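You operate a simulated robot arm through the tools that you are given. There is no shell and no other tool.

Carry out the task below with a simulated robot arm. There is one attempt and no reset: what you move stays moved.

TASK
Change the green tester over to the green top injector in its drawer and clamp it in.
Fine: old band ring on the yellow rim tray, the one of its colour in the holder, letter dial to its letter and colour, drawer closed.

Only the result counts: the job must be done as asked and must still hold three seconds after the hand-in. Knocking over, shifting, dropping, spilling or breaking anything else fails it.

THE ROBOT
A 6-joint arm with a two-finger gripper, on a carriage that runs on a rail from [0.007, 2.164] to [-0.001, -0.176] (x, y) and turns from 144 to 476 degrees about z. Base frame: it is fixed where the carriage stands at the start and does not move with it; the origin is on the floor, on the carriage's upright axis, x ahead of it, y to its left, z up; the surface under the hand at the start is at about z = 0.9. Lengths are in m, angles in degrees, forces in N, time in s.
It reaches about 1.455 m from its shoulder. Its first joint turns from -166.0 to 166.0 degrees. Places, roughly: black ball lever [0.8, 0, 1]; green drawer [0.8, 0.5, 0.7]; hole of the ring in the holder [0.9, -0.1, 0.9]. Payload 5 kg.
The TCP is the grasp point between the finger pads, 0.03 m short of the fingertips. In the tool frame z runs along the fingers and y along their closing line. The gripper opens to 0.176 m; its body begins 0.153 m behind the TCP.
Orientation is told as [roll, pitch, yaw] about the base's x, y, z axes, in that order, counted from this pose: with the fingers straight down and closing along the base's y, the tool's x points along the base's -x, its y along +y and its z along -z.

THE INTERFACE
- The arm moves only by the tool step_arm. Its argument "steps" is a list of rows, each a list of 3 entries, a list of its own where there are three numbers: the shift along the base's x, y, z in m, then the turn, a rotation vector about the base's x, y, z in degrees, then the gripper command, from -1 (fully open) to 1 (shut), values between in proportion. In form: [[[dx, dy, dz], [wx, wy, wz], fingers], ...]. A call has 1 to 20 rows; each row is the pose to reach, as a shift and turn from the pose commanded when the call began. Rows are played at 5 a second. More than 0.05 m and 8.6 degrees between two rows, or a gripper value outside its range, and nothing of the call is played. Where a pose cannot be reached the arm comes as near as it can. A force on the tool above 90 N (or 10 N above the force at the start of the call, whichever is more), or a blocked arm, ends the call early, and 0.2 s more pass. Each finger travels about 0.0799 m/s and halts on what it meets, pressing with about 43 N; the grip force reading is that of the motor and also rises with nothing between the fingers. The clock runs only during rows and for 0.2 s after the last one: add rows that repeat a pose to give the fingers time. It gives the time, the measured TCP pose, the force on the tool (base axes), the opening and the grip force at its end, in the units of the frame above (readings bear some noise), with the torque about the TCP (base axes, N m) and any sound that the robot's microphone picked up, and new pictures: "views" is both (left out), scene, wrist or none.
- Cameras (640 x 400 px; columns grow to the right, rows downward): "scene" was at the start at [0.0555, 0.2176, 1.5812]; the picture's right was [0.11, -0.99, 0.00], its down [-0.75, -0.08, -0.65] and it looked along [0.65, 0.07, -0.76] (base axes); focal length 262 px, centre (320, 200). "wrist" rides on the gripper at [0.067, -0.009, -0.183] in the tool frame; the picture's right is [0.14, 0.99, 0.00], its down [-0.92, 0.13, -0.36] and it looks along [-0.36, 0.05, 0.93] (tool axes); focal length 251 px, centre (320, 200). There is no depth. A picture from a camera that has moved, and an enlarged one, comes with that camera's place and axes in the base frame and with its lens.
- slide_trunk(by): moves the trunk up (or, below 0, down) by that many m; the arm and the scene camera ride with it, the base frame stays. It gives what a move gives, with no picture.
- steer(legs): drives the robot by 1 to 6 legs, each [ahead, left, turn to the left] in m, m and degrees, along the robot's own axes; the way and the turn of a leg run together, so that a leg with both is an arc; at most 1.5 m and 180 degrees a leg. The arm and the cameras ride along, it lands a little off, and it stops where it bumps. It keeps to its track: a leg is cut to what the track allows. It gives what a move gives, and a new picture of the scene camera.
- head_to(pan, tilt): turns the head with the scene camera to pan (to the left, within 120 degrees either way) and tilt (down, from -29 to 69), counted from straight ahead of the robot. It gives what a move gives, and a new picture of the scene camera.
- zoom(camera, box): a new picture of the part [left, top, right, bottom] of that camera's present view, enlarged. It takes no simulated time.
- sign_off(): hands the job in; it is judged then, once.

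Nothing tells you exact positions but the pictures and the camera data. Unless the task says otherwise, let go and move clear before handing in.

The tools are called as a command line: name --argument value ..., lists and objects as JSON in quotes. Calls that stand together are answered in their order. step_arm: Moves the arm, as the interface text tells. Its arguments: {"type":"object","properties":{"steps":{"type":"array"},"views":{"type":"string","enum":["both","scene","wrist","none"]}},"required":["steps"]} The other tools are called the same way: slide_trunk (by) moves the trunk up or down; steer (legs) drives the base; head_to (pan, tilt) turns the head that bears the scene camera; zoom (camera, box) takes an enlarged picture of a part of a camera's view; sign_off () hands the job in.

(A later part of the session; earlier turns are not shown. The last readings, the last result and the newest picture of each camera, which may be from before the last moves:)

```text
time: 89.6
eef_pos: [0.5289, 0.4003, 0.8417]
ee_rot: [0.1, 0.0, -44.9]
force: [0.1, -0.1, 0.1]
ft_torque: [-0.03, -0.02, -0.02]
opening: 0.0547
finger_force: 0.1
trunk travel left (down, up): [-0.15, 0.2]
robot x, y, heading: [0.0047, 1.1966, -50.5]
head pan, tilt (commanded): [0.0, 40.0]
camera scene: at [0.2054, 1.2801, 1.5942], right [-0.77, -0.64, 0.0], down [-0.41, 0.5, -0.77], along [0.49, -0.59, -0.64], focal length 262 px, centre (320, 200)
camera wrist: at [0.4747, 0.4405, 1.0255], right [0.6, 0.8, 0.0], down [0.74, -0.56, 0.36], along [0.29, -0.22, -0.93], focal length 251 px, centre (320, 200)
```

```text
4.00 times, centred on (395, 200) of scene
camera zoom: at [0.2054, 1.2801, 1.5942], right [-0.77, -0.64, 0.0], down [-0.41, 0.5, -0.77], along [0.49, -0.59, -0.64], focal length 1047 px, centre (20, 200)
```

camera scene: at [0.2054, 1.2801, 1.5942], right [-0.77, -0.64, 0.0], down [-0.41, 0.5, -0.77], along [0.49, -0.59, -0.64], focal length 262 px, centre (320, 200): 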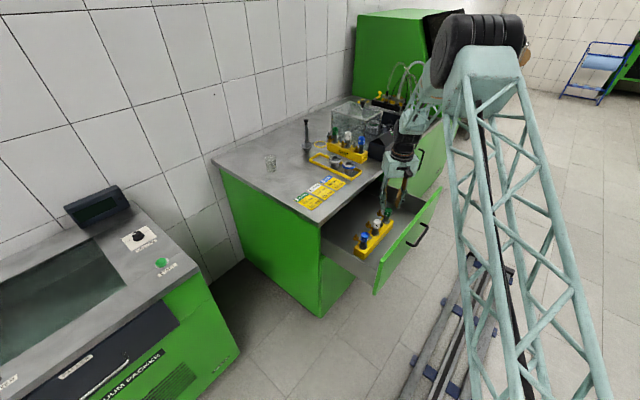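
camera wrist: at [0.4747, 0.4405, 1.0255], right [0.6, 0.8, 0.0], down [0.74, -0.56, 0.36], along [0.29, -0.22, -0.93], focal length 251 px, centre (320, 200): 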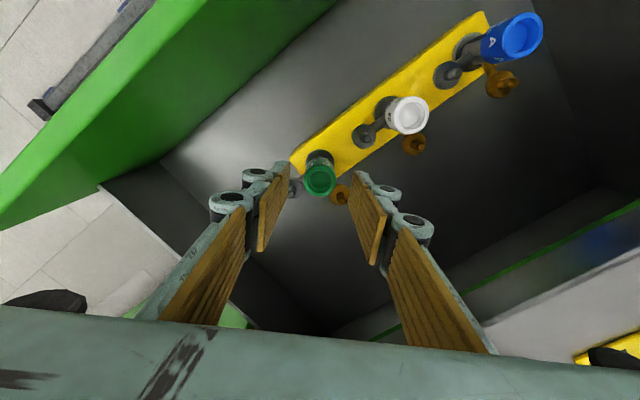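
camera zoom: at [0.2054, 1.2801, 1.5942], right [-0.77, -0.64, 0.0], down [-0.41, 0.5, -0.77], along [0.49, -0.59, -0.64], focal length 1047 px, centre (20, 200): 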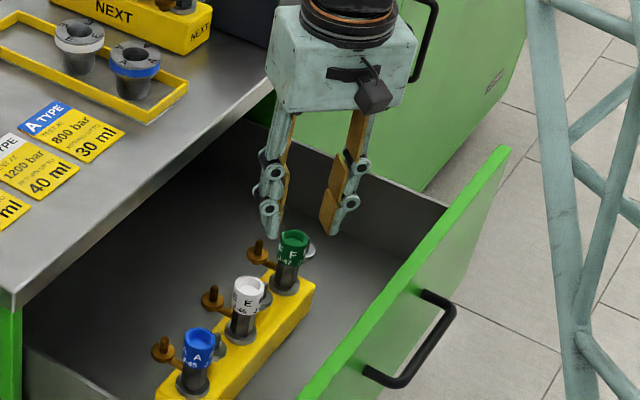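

Nicely straddling the cap with both fittings outside the fingers. Descending to cap height and gripping.

step_arm --steps '[[[0.001, -0.001, -0.02], [0, 0, 0], 0.38], [[0.001, -0.001, -0.038], [0, 0, 0], 0.38], [[0.001, -0.001, -0.045], [0, 0, 0], 0.38]]'

zoom --camera "wrist" --box '[240, 110, 400, 260]'

zoom --camera "scene" --box '[350, 150, 440, 250]'

```text
time: 90.4
eef_pos: [0.5294, 0.3982, 0.796]
ee_rot: [0.0, 0.0, -45.0]
force: [0.7, 1.0, -0.1]
ft_torque: [0.01, 0.0, 0.02]
opening: 0.0545
finger_force: 0.0
trunk travel left (down, up): [-0.15, 0.2]
robot x, y, heading: [0.0061, 1.1979, -50.5]
head pan, tilt (commanded): [0.0, 40.0]
camera scene: at [0.2055, 1.28, 1.5942], right [-0.77, -0.64, 0.0], down [-0.41, 0.5, -0.77], along [0.49, -0.59, -0.64], focal length 262 px, centre (320, 200)
camera wrist: at [0.4756, 0.4394, 0.9806], right [0.6, 0.8, 0.0], down [0.74, -0.56, 0.36], along [0.29, -0.22, -0.93], focal length 251 px, centre (320, 200)
```

scene: 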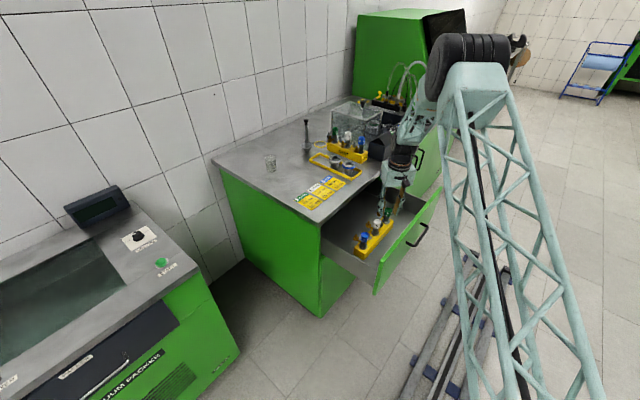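
wrist: 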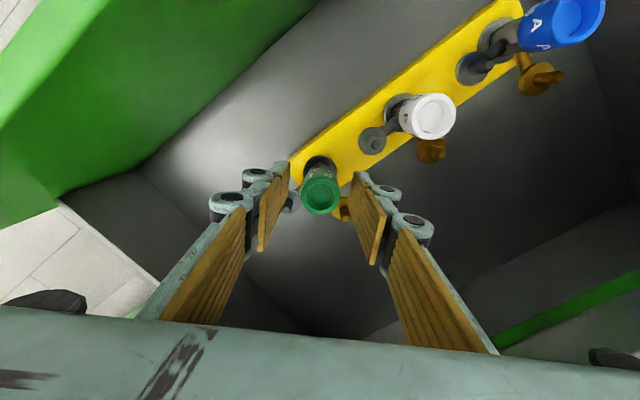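

```text
2.67 times, centred on (320, 185) of wrist
camera zoom: at [0.4756, 0.4394, 0.9806], right [0.6, 0.8, 0.0], down [0.74, -0.56, 0.36], along [0.29, -0.22, -0.93], focal length 670 px, centre (320, 240)
```

zoom: 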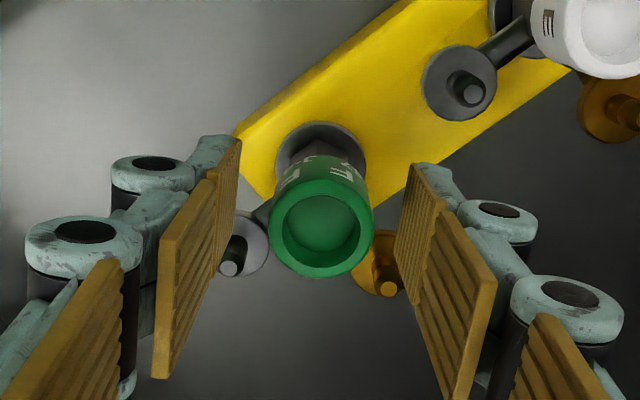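

```text
4.00 times, centred on (395, 200) of scene
camera zoom: at [0.2055, 1.28, 1.5942], right [-0.77, -0.64, 0.0], down [-0.41, 0.5, -0.77], along [0.49, -0.59, -0.64], focal length 1047 px, centre (20, 200)
```

zoom: 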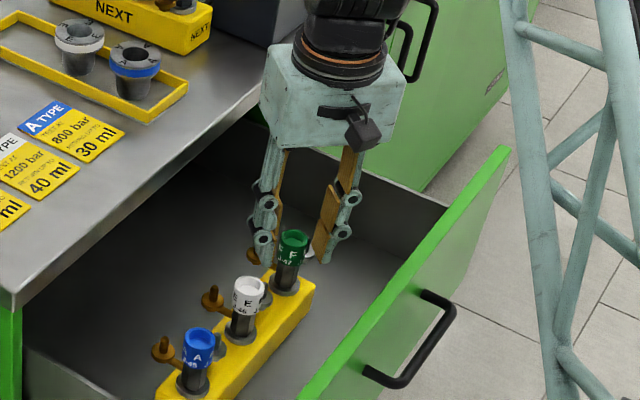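

step_arm --steps '[[[0, 0, 0], [0, 0, 0], 0.6], [[0, 0, 0], [0, 0, 0], 0.8], [[0, 0, 0], [0, 0, 0], 0.85], [[0, 0, 0], [0, 0, 0], 0.85]]' --views "wrist"

```text
time: 91.4
eef_pos: [0.5302, 0.3988, 0.7972]
ee_rot: [0.0, 0.1, -45.0]
force: [0.4, 0.1, -0.9]
ft_torque: [-0.02, -0.01, -0.03]
opening: 0.0307
finger_force: 42.6
trunk travel left (down, up): [-0.15, 0.2]
robot x, y, heading: [0.0027, 1.1994, -50.4]
head pan, tilt (commanded): [0.0, 40.0]
camera wrist: at [0.4756, 0.4394, 0.9808], right [0.6, 0.8, 0.0], down [0.74, -0.56, 0.36], along [0.29, -0.22, -0.93], focal length 251 px, centre (320, 200)
```

wrist: 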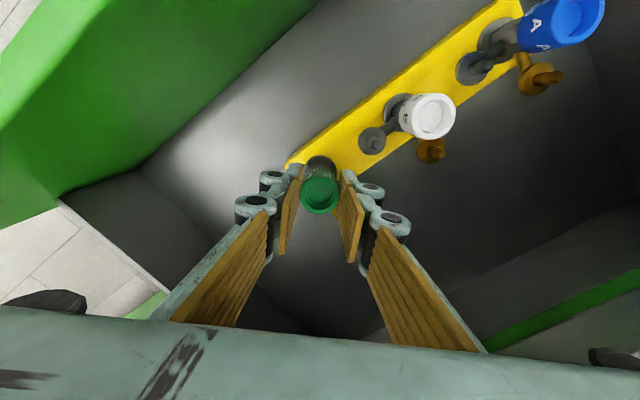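

Gripped the green cap (31 mm). Lifting straight up.

step_arm --steps '[[[0, 0, 0.008], [0, 0, 0], 0.85], [[0, 0, 0.02], [0, 0, 0], 0.85], [[0, 0, 0.04], [0, 0, 0], 0.85], [[0, 0, 0.065], [0, 0, 0], 0.85], [[0, 0, 0.1], [0, 0, 0], 0.85], [[0, 0, 0.14], [0, 0, 0], 0.85], [[0, 0, 0.18], [0, 0, 0], 0.85], [[0, 0, 0.22], [0, 0, 0], 0.85], [[0, 0, 0.26], [0, 0, 0], 0.85], [[0, 0, 0.3], [0, 0, 0], 0.85], [[0, 0, 0.34], [0, 0, 0], 0.85], [[0, 0, 0.38], [0, 0, 0], 0.85], [[0, 0, 0.42], [0, 0, 0], 0.85]]'

zoom --camera "scene" --box '[350, 60, 450, 180]'

zoom --camera "wrist" --box '[240, 90, 400, 250]'

```text
time: 94.2
eef_pos: [0.5303, 0.3994, 1.2179]
ee_rot: [0.1, 0.0, -45.0]
force: [0.3, 0.6, -2.5]
ft_torque: [0.01, -0.01, 0.01]
opening: 0.0304
finger_force: 43.0
trunk travel left (down, up): [-0.15, 0.2]
robot x, y, heading: [0.003, 1.1979, -50.2]
head pan, tilt (commanded): [0.0, 40.0]
camera scene: at [0.2054, 1.2801, 1.5942], right [-0.77, -0.64, 0.0], down [-0.41, 0.49, -0.77], along [0.49, -0.59, -0.64], focal length 262 px, centre (320, 200)
camera wrist: at [0.4759, 0.4398, 1.402], right [0.6, 0.8, 0.0], down [0.74, -0.56, 0.36], along [0.29, -0.22, -0.93], focal length 251 px, centre (320, 200)
```

scene: 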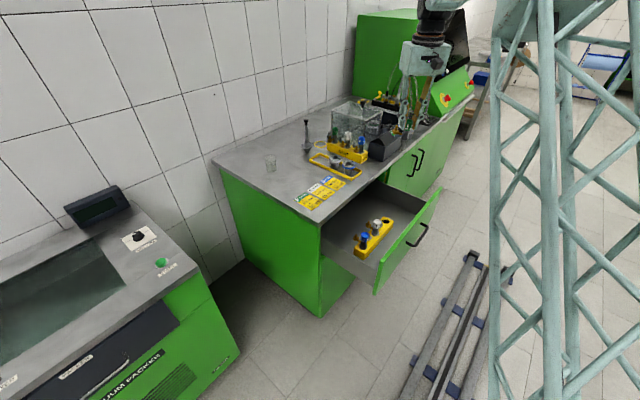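
wrist: 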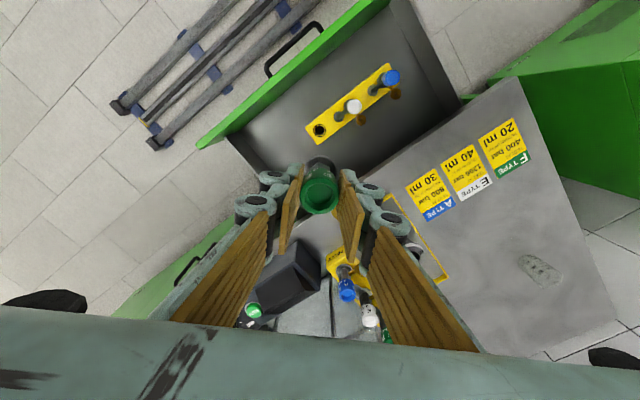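

```text
3.33 times, centred on (400, 120) of scene
camera zoom: at [0.2054, 1.2801, 1.5942], right [-0.77, -0.64, 0.0], down [-0.41, 0.49, -0.77], along [0.49, -0.59, -0.64], focal length 873 px, centre (53, 467)
```

zoom: 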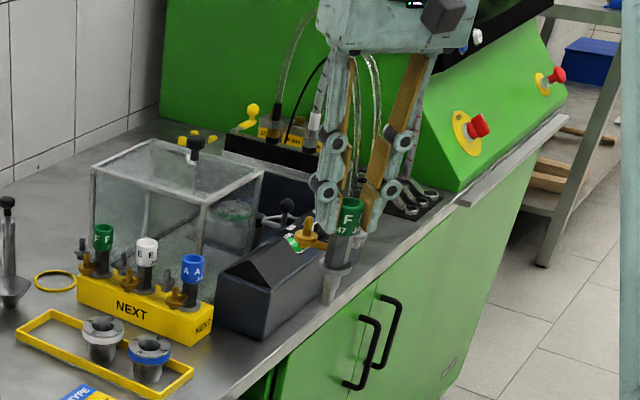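

```text
2.50 times, centred on (320, 170) of wrist
camera zoom: at [0.4759, 0.4398, 1.402], right [0.6, 0.8, 0.0], down [0.74, -0.56, 0.36], along [0.29, -0.22, -0.93], focal length 629 px, centre (320, 275)
```

zoom: 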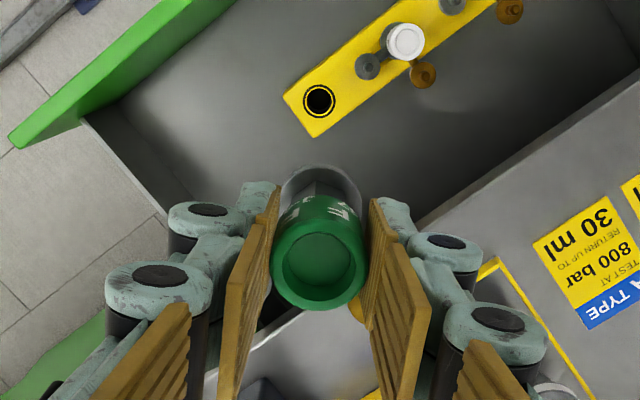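

The injector is free: cap, hex body, a collar and a nozzle below it. I'll raise and retract it, then turn and drive the robot back in front of the tester.

step_arm --steps '[[[0, 0, 0.04], [0, 0, 0], 0.85], [[-0.015, 0.02, 0.08], [0, 0, 0], 0.85], [[-0.03, 0.045, 0.115], [0, 0, 0], 0.85], [[-0.05, 0.075, 0.145], [0, 0, 0], 0.85], [[-0.07, 0.105, 0.175], [0, 0, 0], 0.85], [[-0.09, 0.14, 0.2], [0, 0, 0], 0.85], [[-0.115, 0.18, 0.2], [0, 0, 0], 0.85], [[-0.14, 0.22, 0.2], [0, 0, 0], 0.85], [[-0.165, 0.255, 0.2], [0, 0, 0], 0.85]]' --views "scene"

```text
time: 96.2
eef_pos: [0.3634, 0.656, 1.4163]
ee_rot: [0.0, 0.1, -45.0]
force: [1.4, 0.9, -2.6]
ft_torque: [0.02, 0.08, -0.01]
opening: 0.0303
finger_force: 43.0
trunk travel left (down, up): [-0.15, 0.2]
robot x, y, heading: [0.0076, 1.1963, -50.3]
head pan, tilt (commanded): [0.0, 40.0]
camera scene: at [0.2056, 1.2805, 1.5943], right [-0.77, -0.64, 0.0], down [-0.41, 0.49, -0.77], along [0.49, -0.59, -0.64], focal length 262 px, centre (320, 200)
```

scene: 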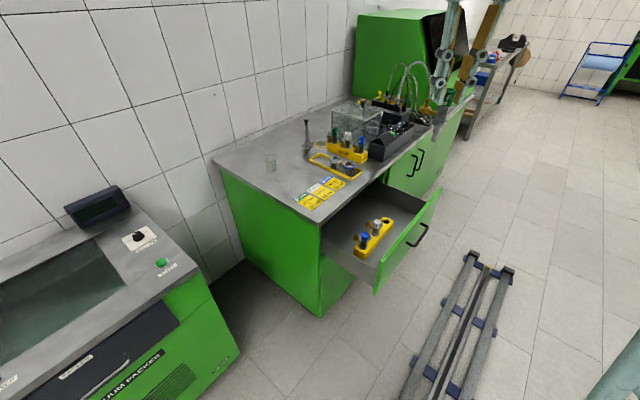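

steer --legs '[[0, 0, 50.4], [0, -1.2, 0]]'

```text
time: 104.8
eef_pos: [0.6477, -0.0784, 1.4155]
ee_rot: [0.1, 0.0, 5.2]
force: [-1.1, 0.4, -2.4]
ft_torque: [0.0, 0.05, -0.02]
opening: 0.0306
finger_force: 42.9
trunk travel left (down, up): [-0.15, 0.2]
robot x, y, heading: [-0.0008, -0.0093, -0.4]
head pan, tilt (commanded): [0.0, 40.0]
camera scene: at [0.0639, 0.2017, 1.5942], right [0.0, -1.0, 0.0], down [-0.64, 0.0, -0.77], along [0.77, 0.0, -0.64], focal length 262 px, centre (320, 200)
```

scene: 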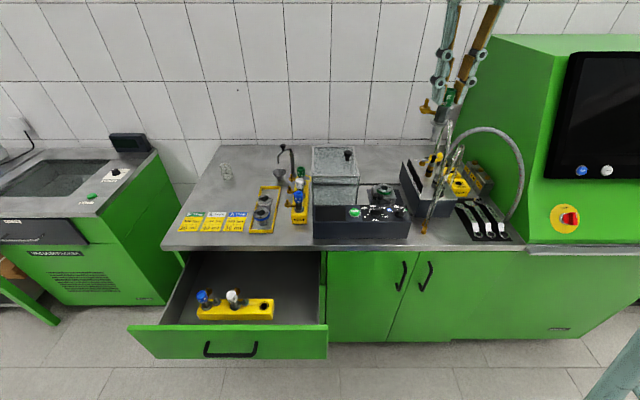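

I'm back in front of the tester holding the injector. Let me look closely at it before positioning.

zoom --camera "scene" --box '[400, 50, 490, 150]'

zoom --camera "scene" --box '[340, 160, 430, 240]'

```text
4.00 times, centred on (445, 100) of scene
camera zoom: at [0.0639, 0.2017, 1.5942], right [0.0, -1.0, 0.0], down [-0.64, 0.0, -0.77], along [0.77, 0.0, -0.64], focal length 1047 px, centre (-180, 600)
```

zoom: 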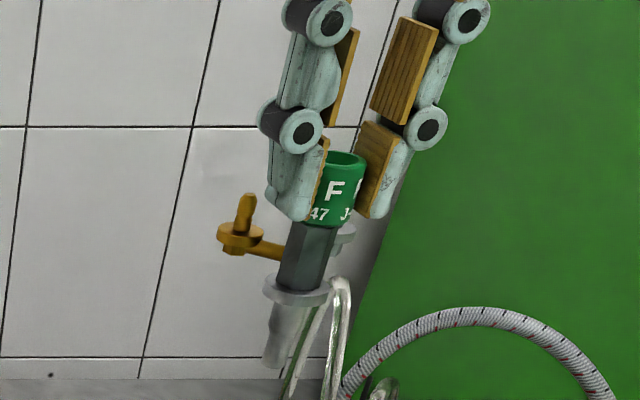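

```text
5.00 times, centred on (385, 200) of scene
camera zoom: at [0.0639, 0.2017, 1.5942], right [0.0, -1.0, 0.0], down [-0.64, 0.0, -0.77], along [0.77, 0.0, -0.64], focal length 1309 px, centre (-5, 200)
```

zoom: 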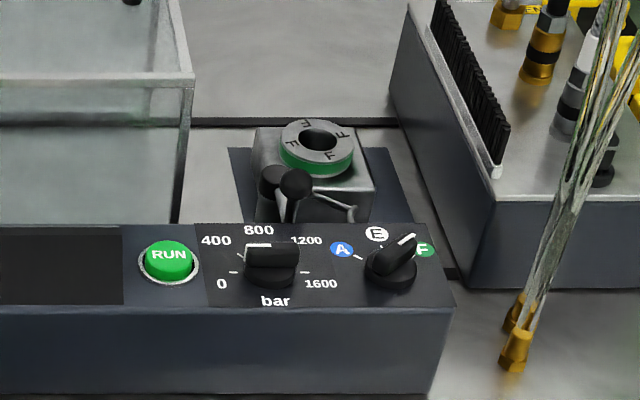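

The injector hangs straight in the grip. Moving it above the ring in the holder.

step_arm --steps '[[[0.04, 0.003, 0], [0, 0, -2], 0.85], [[0.085, 0.006, -0.01], [0, 0, -5.2], 0.85], [[0.125, 0.01, -0.03], [0, 0, -5.2], 0.85], [[0.165, 0.013, -0.05], [0, 0, -5.2], 0.85], [[0.205, 0.016, -0.07], [0, 0, -5.2], 0.85], [[0.2496, 0.0192, -0.09], [0, 0, -5.2], 0.85], [[0.2496, 0.0192, -0.13], [0, 0, -5.2], 0.85], [[0.2496, 0.0192, -0.1655], [0, 0, -5.2], 0.85]]'

head_to --pan -12 --tilt 36

zoom --camera "wrist" --box '[240, 60, 400, 220]'

zoom --camera "scene" --box '[280, 90, 400, 230]'

```text
time: 106.6
eef_pos: [0.8959, -0.0583, 1.2521]
ee_rot: [0.1, -0.1, 0.1]
force: [-0.3, 0.3, -1.5]
ft_torque: [-0.03, -0.12, 0.01]
opening: 0.0306
finger_force: 43.4
trunk travel left (down, up): [-0.15, 0.2]
robot x, y, heading: [0.0042, -0.0087, -0.0]
head pan, tilt (commanded): [0.0, 40.0]
camera scene: at [0.063, 0.2017, 1.5942], right [0.0, -1.0, 0.0], down [-0.64, 0.0, -0.77], along [0.77, 0.0, -0.64], focal length 262 px, centre (320, 200)
camera wrist: at [0.8287, -0.0678, 1.4361], right [-0.14, 0.99, 0.0], down [0.92, 0.13, 0.36], along [0.36, 0.05, -0.93], focal length 251 px, centre (320, 200)
```

scene: 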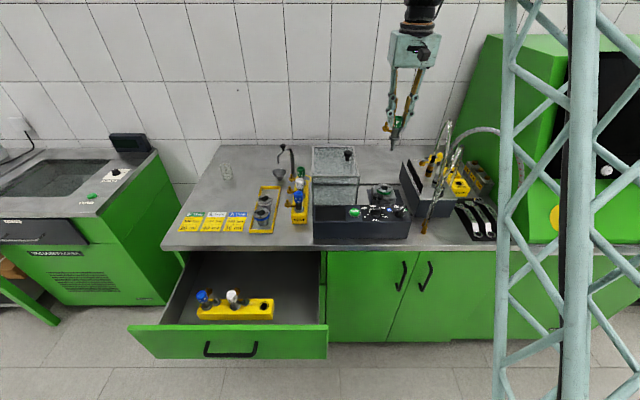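
wrist: 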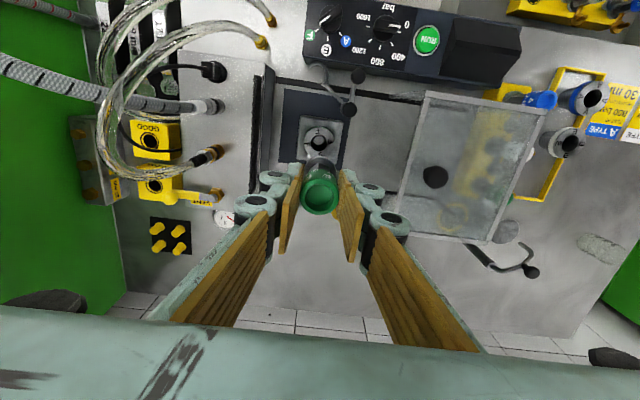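

```text
time: 107.3
eef_pos: [0.8959, -0.0585, 1.2516]
ee_rot: [0.1, 0.0, -0.1]
force: [0.0, -0.3, -3.2]
ft_torque: [-0.05, 0.04, 0.0]
opening: 0.0306
finger_force: 42.5
trunk travel left (down, up): [-0.15, 0.2]
robot x, y, heading: [0.0001, -0.0071, 0.1]
head pan, tilt (commanded): [-12.0, 36.0]
camera scene: at [0.0645, 0.1836, 1.6002], right [-0.21, -0.98, 0.0], down [-0.57, 0.12, -0.81], along [0.79, -0.17, -0.59], focal length 262 px, centre (320, 200)
```

scene: 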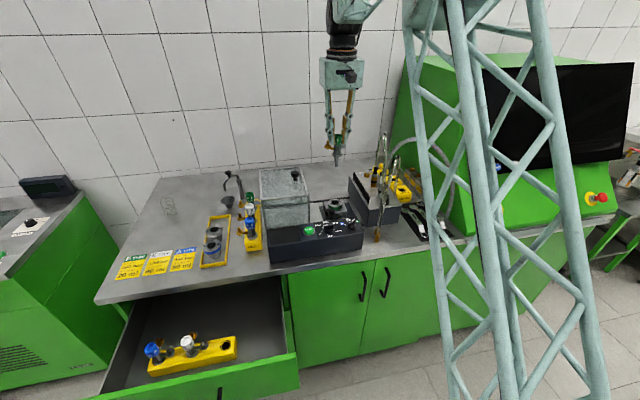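

```text
2.50 times, centred on (320, 140) of wrist
camera zoom: at [0.8295, -0.0678, 1.4353], right [-0.14, 0.99, 0.0], down [0.92, 0.13, 0.36], along [0.36, 0.05, -0.93], focal length 629 px, centre (320, 350)
```

zoom: 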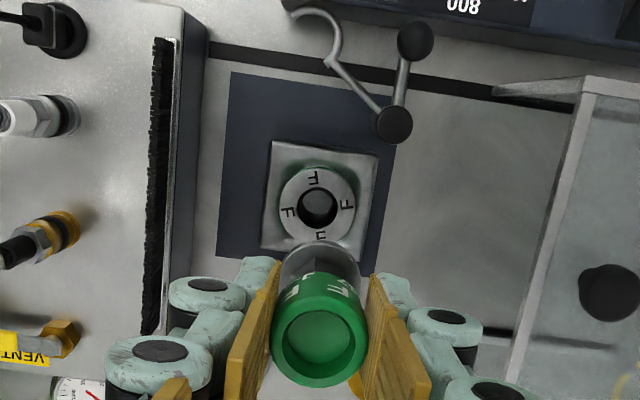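

```text
2.86 times, centred on (340, 160) of scene
camera zoom: at [0.0645, 0.1836, 1.6002], right [-0.21, -0.98, 0.0], down [-0.57, 0.12, -0.81], along [0.79, -0.17, -0.59], focal length 748 px, centre (263, 314)
```

zoom: 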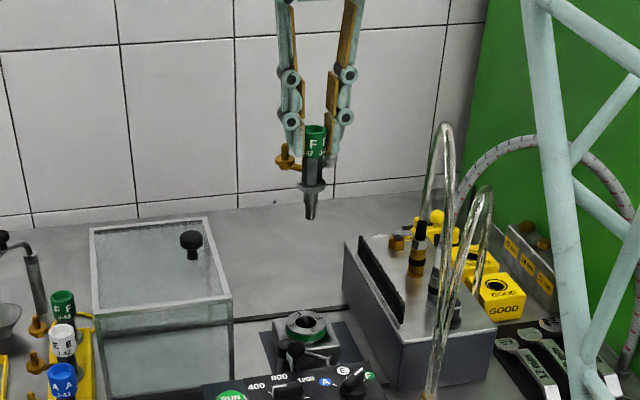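

Ring centre at [0.8973, -0.0595]; injector aligned within 1 mm. Lowering.

step_arm --steps '[[[0.0008, -0.0007, -0.035], [0, 0, 0], 0.85], [[0.0008, -0.0007, -0.07], [0, 0, 0], 0.85], [[0.0008, -0.0007, -0.105], [0, 0, 0], 0.85], [[0.0008, -0.0007, -0.135], [0, 0, 0], 0.85], [[0.0008, -0.0007, -0.15], [0, 0, 0], 0.85]]'

zoom --camera "wrist" --box '[240, 80, 400, 240]'

zoom --camera "scene" --box '[290, 110, 390, 240]'

```text
time: 108.5
eef_pos: [0.8975, -0.0587, 1.0993]
ee_rot: [0.1, 0.1, 0.0]
force: [0.5, 0.8, -3.0]
ft_torque: [0.03, 0.07, -0.03]
opening: 0.0306
finger_force: 43.0
trunk travel left (down, up): [-0.15, 0.2]
robot x, y, heading: [0.0009, -0.0041, -0.3]
head pan, tilt (commanded): [-12.0, 36.0]
camera scene: at [0.0646, 0.1835, 1.6002], right [-0.21, -0.98, 0.0], down [-0.57, 0.12, -0.81], along [0.79, -0.17, -0.59], focal length 262 px, centre (320, 200)
camera wrist: at [0.8302, -0.0688, 1.2844], right [-0.14, 0.99, 0.0], down [0.92, 0.13, 0.36], along [0.36, 0.05, -0.93], focal length 251 px, centre (320, 200)
```

scene: 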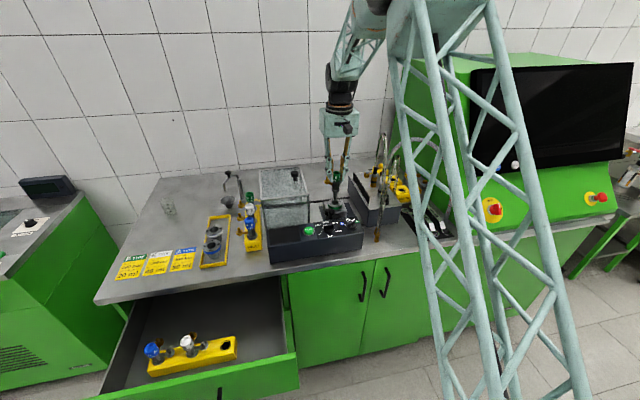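
wrist: 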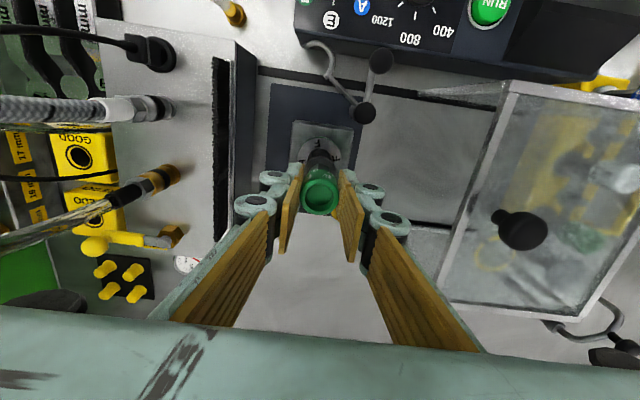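

```text
2.50 times, centred on (320, 160) of wrist
camera zoom: at [0.8302, -0.0688, 1.2844], right [-0.14, 0.99, 0.0], down [0.92, 0.13, 0.36], along [0.36, 0.05, -0.93], focal length 629 px, centre (320, 300)
```

zoom: 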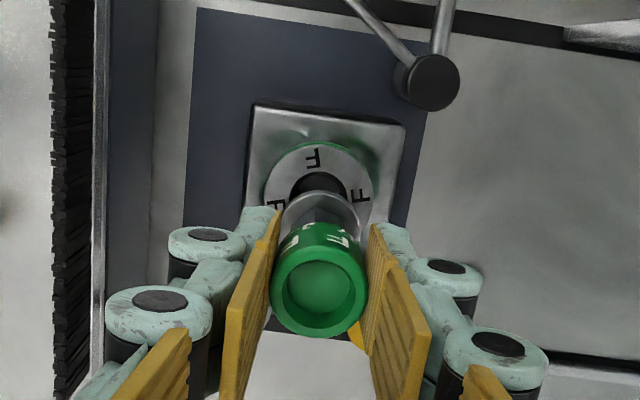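

```text
3.08 times, centred on (340, 175) of scene
camera zoom: at [0.0646, 0.1835, 1.6002], right [-0.21, -0.98, 0.0], down [-0.57, 0.12, -0.81], along [0.79, -0.17, -0.59], focal length 806 px, centre (258, 277)
```

zoom: 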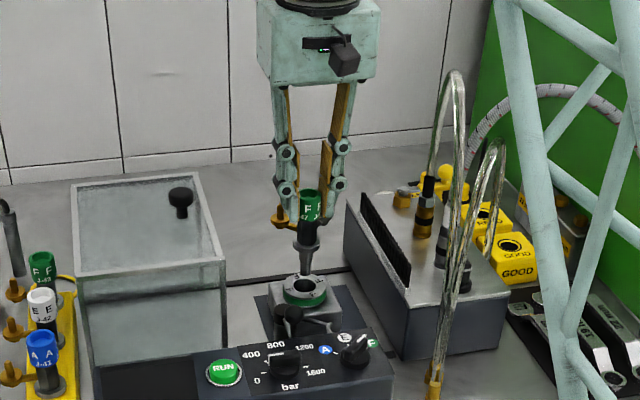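

The nozzle tip is right over the hole. Inserting slowly with force checks.

step_arm --steps '[[[0, 0, -0.006], [0, 0, 0], 0.85], [[0, 0, -0.012], [0, 0, 0], 0.85], [[0, 0, -0.018], [0, 0, 0], 0.85], [[0, 0, -0.024], [0, 0, 0], 0.85], [[0, 0, -0.03], [0, 0, 0], 0.85]]' --views "none"

```text
time: 109.8
eef_pos: [0.8974, -0.0585, 1.0705]
ee_rot: [0.1, 0.0, 0.0]
force: [0.2, 0.1, -2.6]
ft_torque: [0.01, 0.0, 0.03]
opening: 0.0304
finger_force: 43.0
trunk travel left (down, up): [-0.15, 0.2]
robot x, y, heading: [0.0013, -0.0081, -0.2]
head pan, tilt (commanded): [-12.0, 36.0]
```

step_arm --steps '[[[0, 0, -0.004], [0, 0, 0], 0.85], [[0, 0, -0.008], [0, 0, 0], 0.85], [[0, 0, -0.012], [0, 0, 0], 0.85], [[0, 0, -0.016], [0, 0, 0], 0.85]]'

zoom --camera "wrist" --box '[240, 80, 400, 240]'

zoom --camera "scene" --box '[300, 150, 380, 230]'

```text
time: 110.8
eef_pos: [0.8958, -0.0594, 1.0564]
ee_rot: [0.0, 0.0, -0.1]
force: [0.1, 0.6, -3.1]
ft_torque: [-0.02, 0.03, 0.02]
opening: 0.0306
finger_force: 43.2
trunk travel left (down, up): [-0.15, 0.2]
robot x, y, heading: [0.001, -0.0084, -0.0]
head pan, tilt (commanded): [-12.0, 36.0]
camera scene: at [0.0644, 0.1835, 1.6002], right [-0.21, -0.98, 0.0], down [-0.57, 0.12, -0.81], along [0.79, -0.17, -0.59], focal length 262 px, centre (320, 200)
camera wrist: at [0.8302, -0.0687, 1.2391], right [-0.14, 0.99, 0.0], down [0.92, 0.13, 0.36], along [0.36, 0.05, -0.93], focal length 251 px, centre (320, 200)
```

scene: 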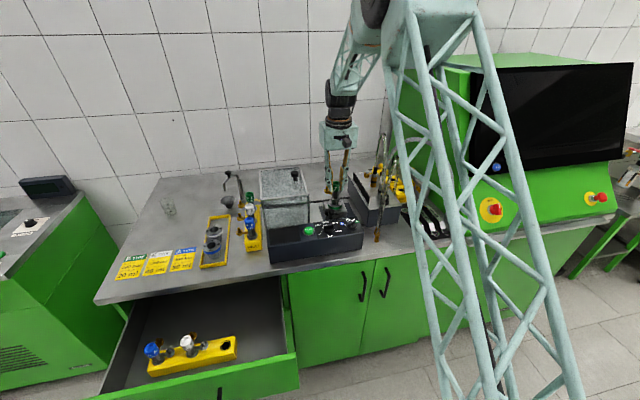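
wrist: 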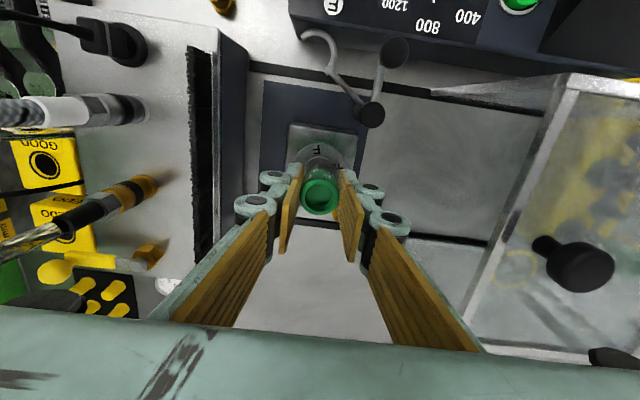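

```text
2.50 times, centred on (320, 160) of wrist
camera zoom: at [0.8302, -0.0687, 1.2391], right [-0.14, 0.99, 0.0], down [0.92, 0.13, 0.36], along [0.36, 0.05, -0.93], focal length 629 px, centre (320, 300)
```

zoom: 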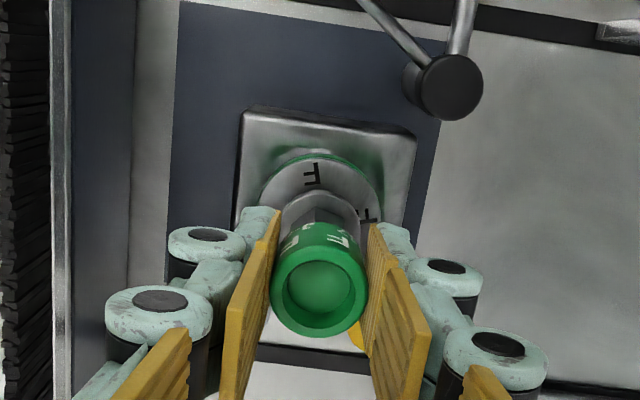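

```text
5.00 times, centred on (340, 190) of scene
camera zoom: at [0.0644, 0.1835, 1.6002], right [-0.21, -0.98, 0.0], down [-0.57, 0.12, -0.81], along [0.79, -0.17, -0.59], focal length 1309 px, centre (220, 250)
```

zoom: 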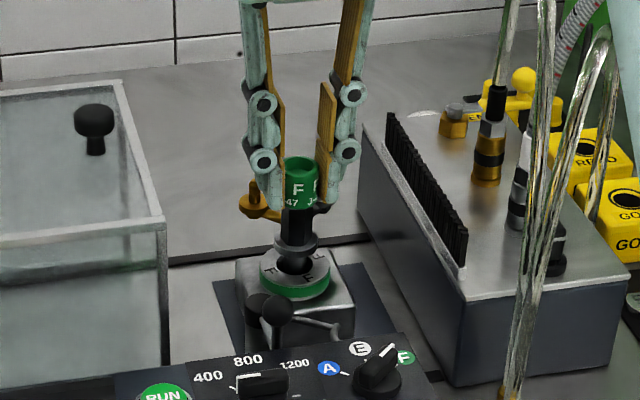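

step_arm --steps '[[[0, 0, -0.003], [0, 0, 0], 0.85], [[0, 0, -0.006], [0, 0, 0], 0.85], [[0, 0, -0.009], [0, 0, 0], 0.85]]' --views "none"

```text
time: 111.5
eef_pos: [0.8974, -0.0595, 1.0457]
ee_rot: [0.1, 0.1, 0.0]
force: [0.4, 0.8, -3.0]
ft_torque: [-0.04, 0.01, -0.03]
opening: 0.0305
finger_force: 43.1
trunk travel left (down, up): [-0.15, 0.2]
robot x, y, heading: [0.0027, -0.0102, -0.2]
head pan, tilt (commanded): [-12.0, 36.0]
```

step_arm --steps '[[[0, 0, -0.001], [0, 0, 0], 0.85], [[0, 0, -0.002], [0, 0, 0], 0.85], [[0, 0, -0.003], [0, 0, 0], 0.85]]' --views "scene"

zoom --camera "scene" --box '[310, 160, 370, 220]'

```text
time: 112.3
eef_pos: [0.8976, -0.0586, 1.0423]
ee_rot: [0.1, 0.1, 0.0]
force: [0.4, 0.0, -3.1]
ft_torque: [-0.01, 0.0, 0.02]
opening: 0.0308
finger_force: 43.3
trunk travel left (down, up): [-0.15, 0.2]
robot x, y, heading: [0.0012, -0.0058, -0.2]
head pan, tilt (commanded): [-12.0, 36.0]
camera scene: at [0.0644, 0.1835, 1.6002], right [-0.21, -0.98, 0.0], down [-0.57, 0.12, -0.81], along [0.79, -0.17, -0.59], focal length 262 px, centre (320, 200)
```

scene: 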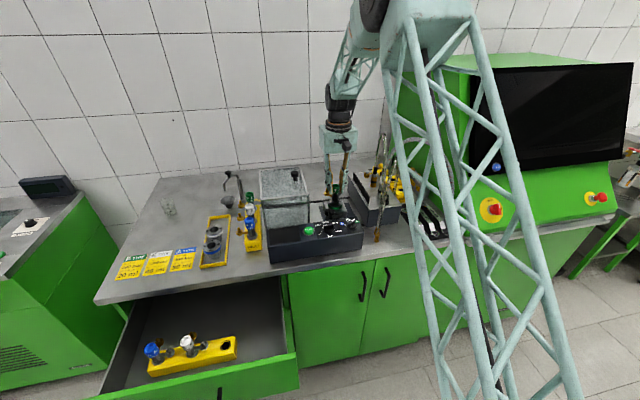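

```text
6.67 times, centred on (340, 190) of scene
camera zoom: at [0.0644, 0.1835, 1.6002], right [-0.21, -0.98, 0.0], down [-0.57, 0.12, -0.81], along [0.79, -0.17, -0.59], focal length 1746 px, centre (187, 267)
```

zoom: 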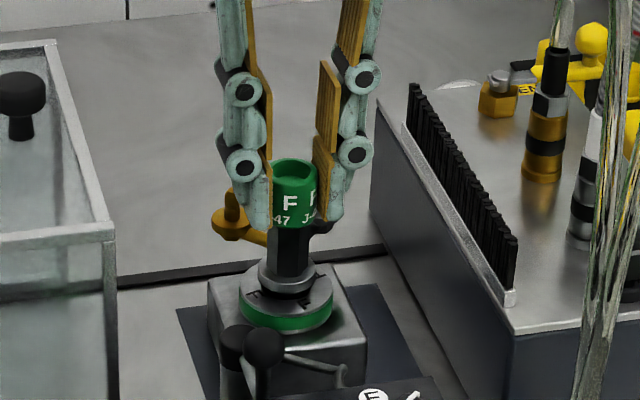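

step_arm --steps '[[[0, 0, -0.0015], [0, 0, 0], 0.85], [[0, 0, -0.003], [0, 0, 0], 0.85]]' --views "none"

```text
time: 113.0
eef_pos: [0.897, -0.0597, 1.0397]
ee_rot: [0.1, -0.1, 0.0]
force: [-0.8, 0.0, -2.9]
ft_torque: [-0.03, -0.01, 0.03]
opening: 0.0307
finger_force: 42.8
trunk travel left (down, up): [-0.15, 0.2]
robot x, y, heading: [0.0019, -0.0083, 0.0]
head pan, tilt (commanded): [-12.0, 36.0]
```

step_arm --steps '[[[0, 0, -0.0015], [0, 0, 0], 0.85], [[0, 0, -0.003], [0, 0, 0], 0.85]]' --views "none"

```text
time: 113.5
eef_pos: [0.8959, -0.0595, 1.0365]
ee_rot: [0.2, 0.0, -0.1]
force: [-1.4, 0.4, -3.2]
ft_torque: [0.01, -0.01, 0.03]
opening: 0.0307
finger_force: 43.2
trunk travel left (down, up): [-0.15, 0.2]
robot x, y, heading: [-0.0024, -0.0068, -0.3]
head pan, tilt (commanded): [-12.0, 36.0]
```

step_arm --steps '[[[0, 0, -0.001], [0, 0, 0], 0.85], [[0, 0, -0.002], [0, 0, 0], 0.85]]'

zoom --camera "scene" --box '[310, 160, 370, 220]'

zoom --camera "wrist" --box '[260, 100, 390, 230]'

```text
time: 114.2
eef_pos: [0.8979, -0.0597, 1.0354]
ee_rot: [0.1, 0.0, 0.0]
force: [-1.2, 0.1, -1.6]
ft_torque: [0.0, 0.05, 0.0]
opening: 0.0305
finger_force: 43.2
trunk travel left (down, up): [-0.15, 0.2]
robot x, y, heading: [0.0029, -0.0062, -0.3]
head pan, tilt (commanded): [-12.0, 36.0]
camera scene: at [0.0643, 0.1835, 1.6002], right [-0.21, -0.98, 0.0], down [-0.57, 0.12, -0.81], along [0.79, -0.17, -0.59], focal length 262 px, centre (320, 200)
camera wrist: at [0.83, -0.0686, 1.2195], right [-0.14, 0.99, 0.0], down [0.92, 0.13, 0.36], along [0.36, 0.05, -0.93], focal length 251 px, centre (320, 200)
```

scene: 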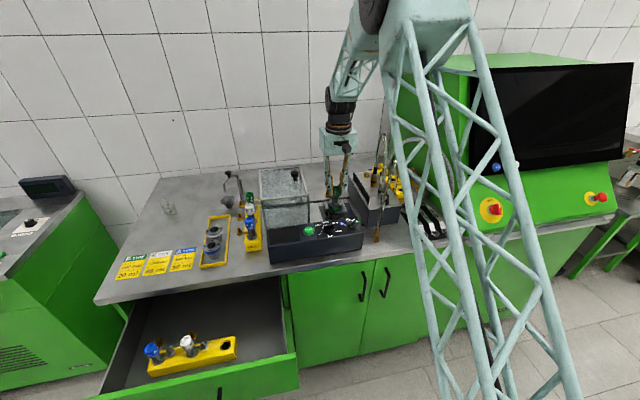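
wrist: 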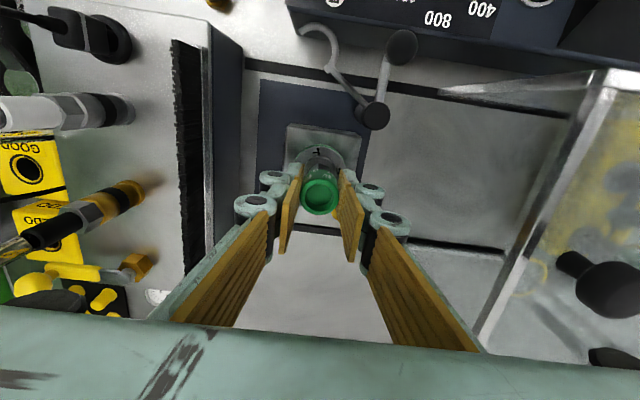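

```text
6.67 times, centred on (340, 190) of scene
camera zoom: at [0.0643, 0.1835, 1.6002], right [-0.21, -0.98, 0.0], down [-0.57, 0.12, -0.81], along [0.79, -0.17, -0.59], focal length 1746 px, centre (187, 267)
```

zoom: 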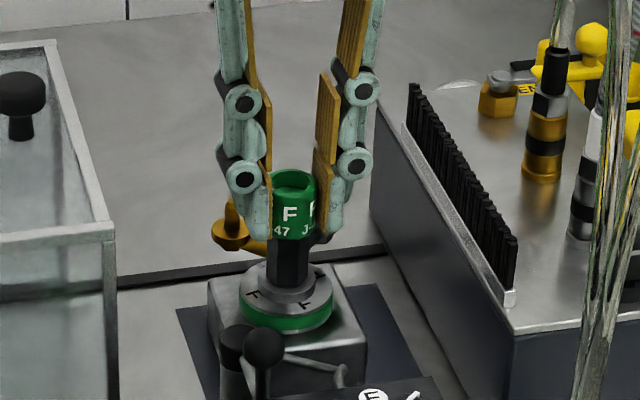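

```text
3.08 times, centred on (325, 165) of wrist
camera zoom: at [0.83, -0.0686, 1.2195], right [-0.14, 0.99, 0.0], down [0.92, 0.13, 0.36], along [0.36, 0.05, -0.93], focal length 774 px, centre (305, 308)
```

zoom: 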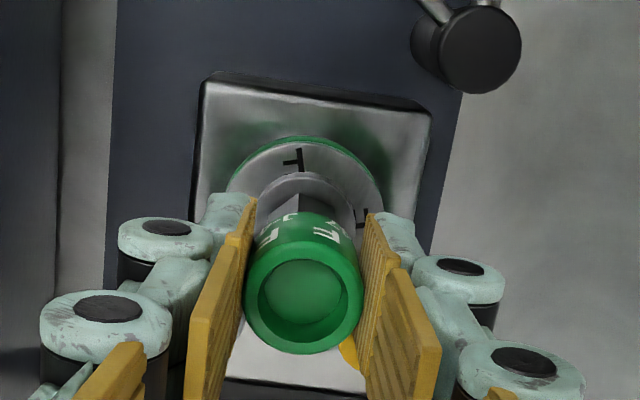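

step_arm --steps '[[[0, 0, -0.0005], [0, 0, 0], 0.85], [[0, 0, -0.001], [0, 0, 0], 0.85]]' --views "none"

```text
time: 114.8
eef_pos: [0.8964, -0.0589, 1.0353]
ee_rot: [0.1, -0.2, 0.0]
force: [-2.6, 0.6, 11.9]
ft_torque: [-0.11, 0.15, -0.02]
opening: 0.0306
finger_force: 42.4
trunk travel left (down, up): [-0.15, 0.2]
robot x, y, heading: [-0.0009, -0.011, -0.1]
head pan, tilt (commanded): [-12.0, 36.0]
```

Seated firmly (contact 12 N). Releasing and rising clear.

step_arm --steps '[[[0, 0, 0.0005], [0, 0, 0], 0.7], [[0, 0, 0.0005], [0, 0, 0], 0.55], [[0, 0, 0.0005], [0, 0, 0], 0.45], [[0, 0, 0.0005], [0, 0, 0], 0.4], [[0, 0, 0.02], [0, 0, 0], 0.4], [[0, 0, 0.05], [0, 0, 0], 0.4], [[0, 0, 0.09], [0, 0, 0], 0.4], [[0, 0, 0.13], [0, 0, 0], 0.4], [[0, 0, 0.17], [0, 0, 0], 0.4], [[0, 0, 0.21], [0, 0, 0], 0.4]]'

zoom --camera "scene" --box '[300, 160, 380, 230]'

zoom --camera "wrist" --box '[240, 50, 400, 200]'

```text
time: 117.0
eef_pos: [0.8978, -0.0588, 1.2447]
ee_rot: [0.1, 0.0, 0.0]
force: [0.3, -0.1, 0.7]
ft_torque: [-0.01, 0.01, 0.02]
opening: 0.0529
finger_force: 0.1
trunk travel left (down, up): [-0.15, 0.2]
robot x, y, heading: [0.0013, -0.0082, -0.1]
head pan, tilt (commanded): [-12.0, 36.0]
camera scene: at [0.0641, 0.1835, 1.6003], right [-0.21, -0.98, 0.0], down [-0.57, 0.12, -0.81], along [0.79, -0.17, -0.59], focal length 262 px, centre (320, 200)
camera wrist: at [0.8312, -0.0678, 1.4288], right [-0.14, 0.99, 0.0], down [0.92, 0.13, 0.36], along [0.36, 0.05, -0.93], focal length 251 px, centre (320, 200)
```

scene: 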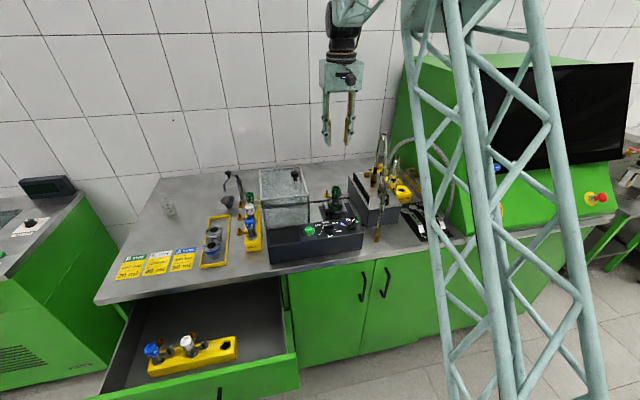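
wrist: 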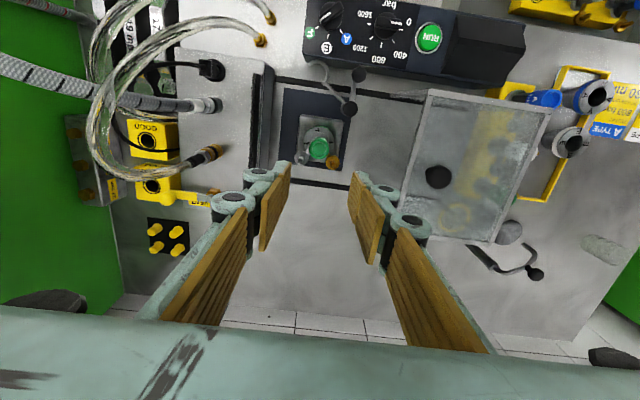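

```text
5.71 times, centred on (340, 195) of scene
camera zoom: at [0.0641, 0.1835, 1.6003], right [-0.21, -0.98, 0.0], down [-0.57, 0.12, -0.81], along [0.79, -0.17, -0.59], focal length 1496 px, centre (206, 229)
```

zoom: 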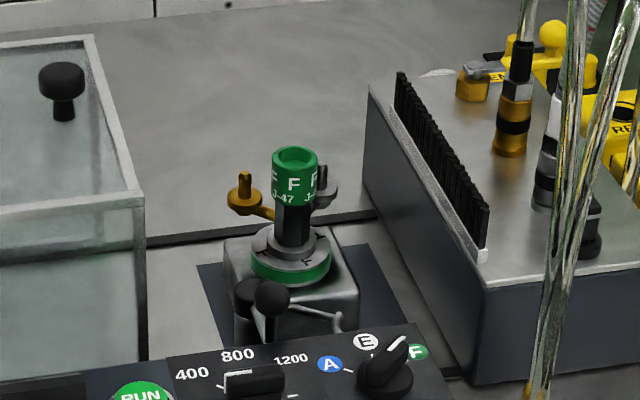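

```text
2.67 times, centred on (320, 125) of wrist
camera zoom: at [0.8312, -0.0678, 1.4288], right [-0.14, 0.99, 0.0], down [0.92, 0.13, 0.36], along [0.36, 0.05, -0.93], focal length 670 px, centre (320, 400)
```

zoom: 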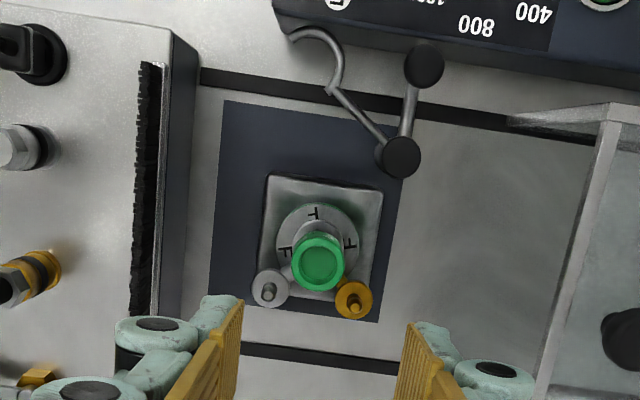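

The injector stands upright in the green ring. Now the clamp; a closer look at the lever and fork.

zoom --camera "wrist" --box '[290, 50, 380, 130]'

zoom --camera "scene" --box '[320, 185, 365, 225]'

```text
5.00 times, centred on (335, 90) of wrist
camera zoom: at [0.8312, -0.0678, 1.4288], right [-0.14, 0.99, 0.0], down [0.92, 0.13, 0.36], along [0.36, 0.05, -0.93], focal length 1257 px, centre (245, 750)
```

zoom: 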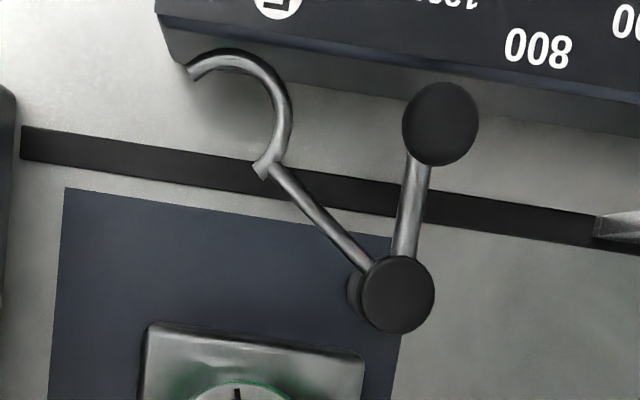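

```text
10.00 times, centred on (342, 205) of scene
camera zoom: at [0.0641, 0.1835, 1.6003], right [-0.21, -0.98, 0.0], down [-0.57, 0.12, -0.81], along [0.79, -0.17, -0.59], focal length 2618 px, centre (95, 150)
```

zoom: 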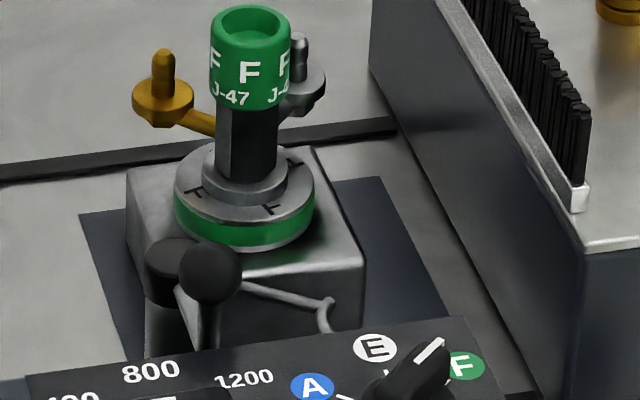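

The fork swings about the post: the ball lever must turn about 90° counter-clockwise (ball from -x side toward -y side of the post). I'll close the fingers and come down on the +y side of the ball to push it round.

step_arm --steps '[[[-0.033, 0.02, 0], [0, 0, 5], 0.7], [[-0.066, 0.04, 0], [0, 0, 10], 1.0], [[-0.1, 0.06, 0], [0, 0, 15], 1.0], [[-0.1303, 0.0786, 0], [0, 0, 20], 1.0], [[-0.1303, 0.0786, -0.04], [0, 0, 20], 1.0], [[-0.1303, 0.0786, -0.08], [0, 0, 20], 1.0], [[-0.1303, 0.0786, -0.12], [0, 0, 20], 1.0], [[-0.1303, 0.0786, -0.15], [0, 0, 20], 1.0]]'

zoom --camera "wrist" --box '[220, 90, 420, 260]'

zoom --camera "scene" --box '[290, 130, 380, 230]'

```text
time: 118.8
eef_pos: [0.7659, 0.021, 1.0934]
ee_rot: [0.2, 0.0, 20.0]
force: [0.0, -0.7, 0.1]
ft_torque: [-0.01, -0.09, 0.01]
opening: 0.0
finger_force: 42.4
trunk travel left (down, up): [-0.15, 0.2]
robot x, y, heading: [-0.0007, -0.0076, -0.3]
head pan, tilt (commanded): [-12.0, 36.0]
camera scene: at [0.0639, 0.1835, 1.6002], right [-0.21, -0.98, 0.0], down [-0.57, 0.12, -0.81], along [0.79, -0.17, -0.59], focal length 262 px, centre (320, 200)
camera wrist: at [0.7062, -0.0114, 1.2771], right [-0.47, 0.88, 0.0], down [0.82, 0.44, 0.36], along [0.32, 0.17, -0.93], focal length 251 px, centre (320, 200)
```

scene: 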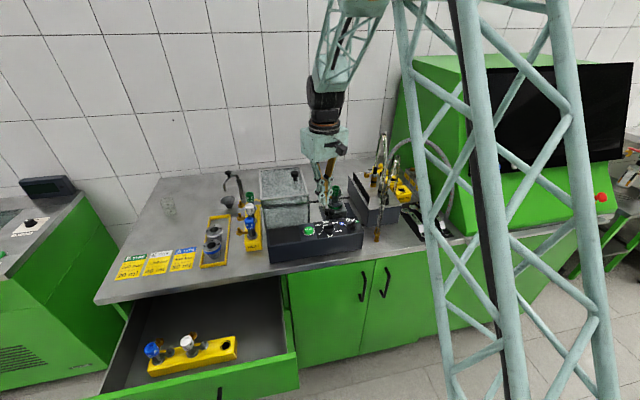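
wrist: 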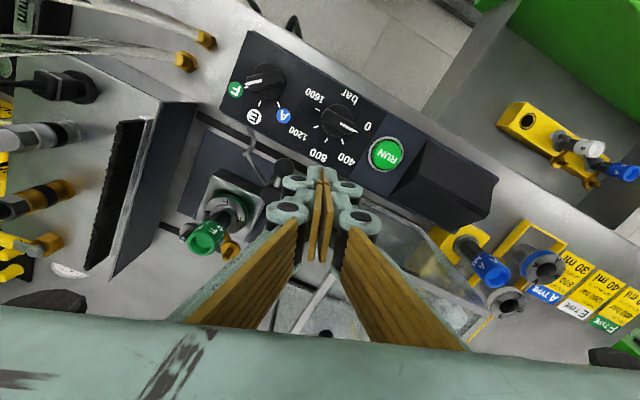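

```text
2.35 times, centred on (320, 175) of wrist
camera zoom: at [0.7062, -0.0114, 1.2771], right [-0.47, 0.88, 0.0], down [0.82, 0.44, 0.36], along [0.32, 0.17, -0.93], focal length 592 px, centre (320, 259)
```

zoom: 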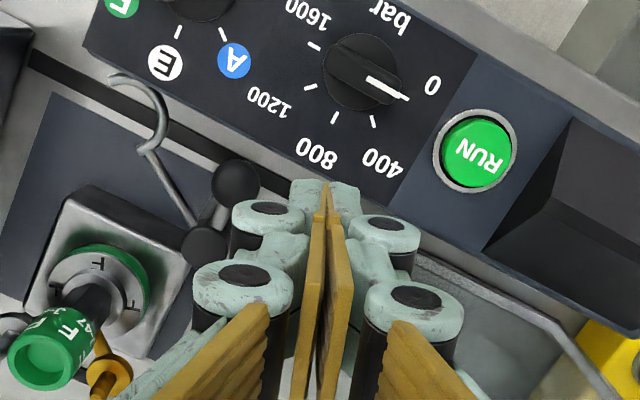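

```text
4.00 times, centred on (335, 180) of scene
camera zoom: at [0.0639, 0.1835, 1.6002], right [-0.21, -0.98, 0.0], down [-0.57, 0.12, -0.81], along [0.79, -0.17, -0.59], focal length 1047 px, centre (260, 280)
```

zoom: 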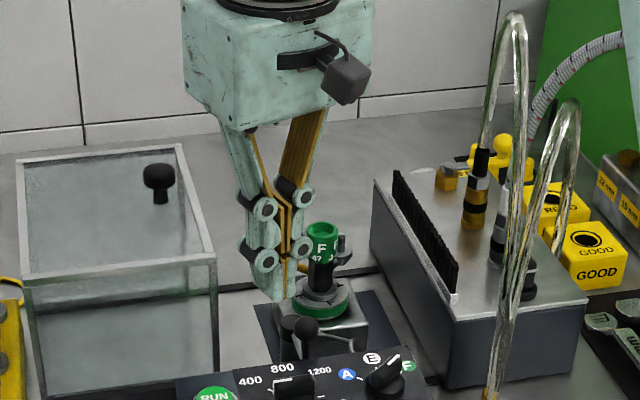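

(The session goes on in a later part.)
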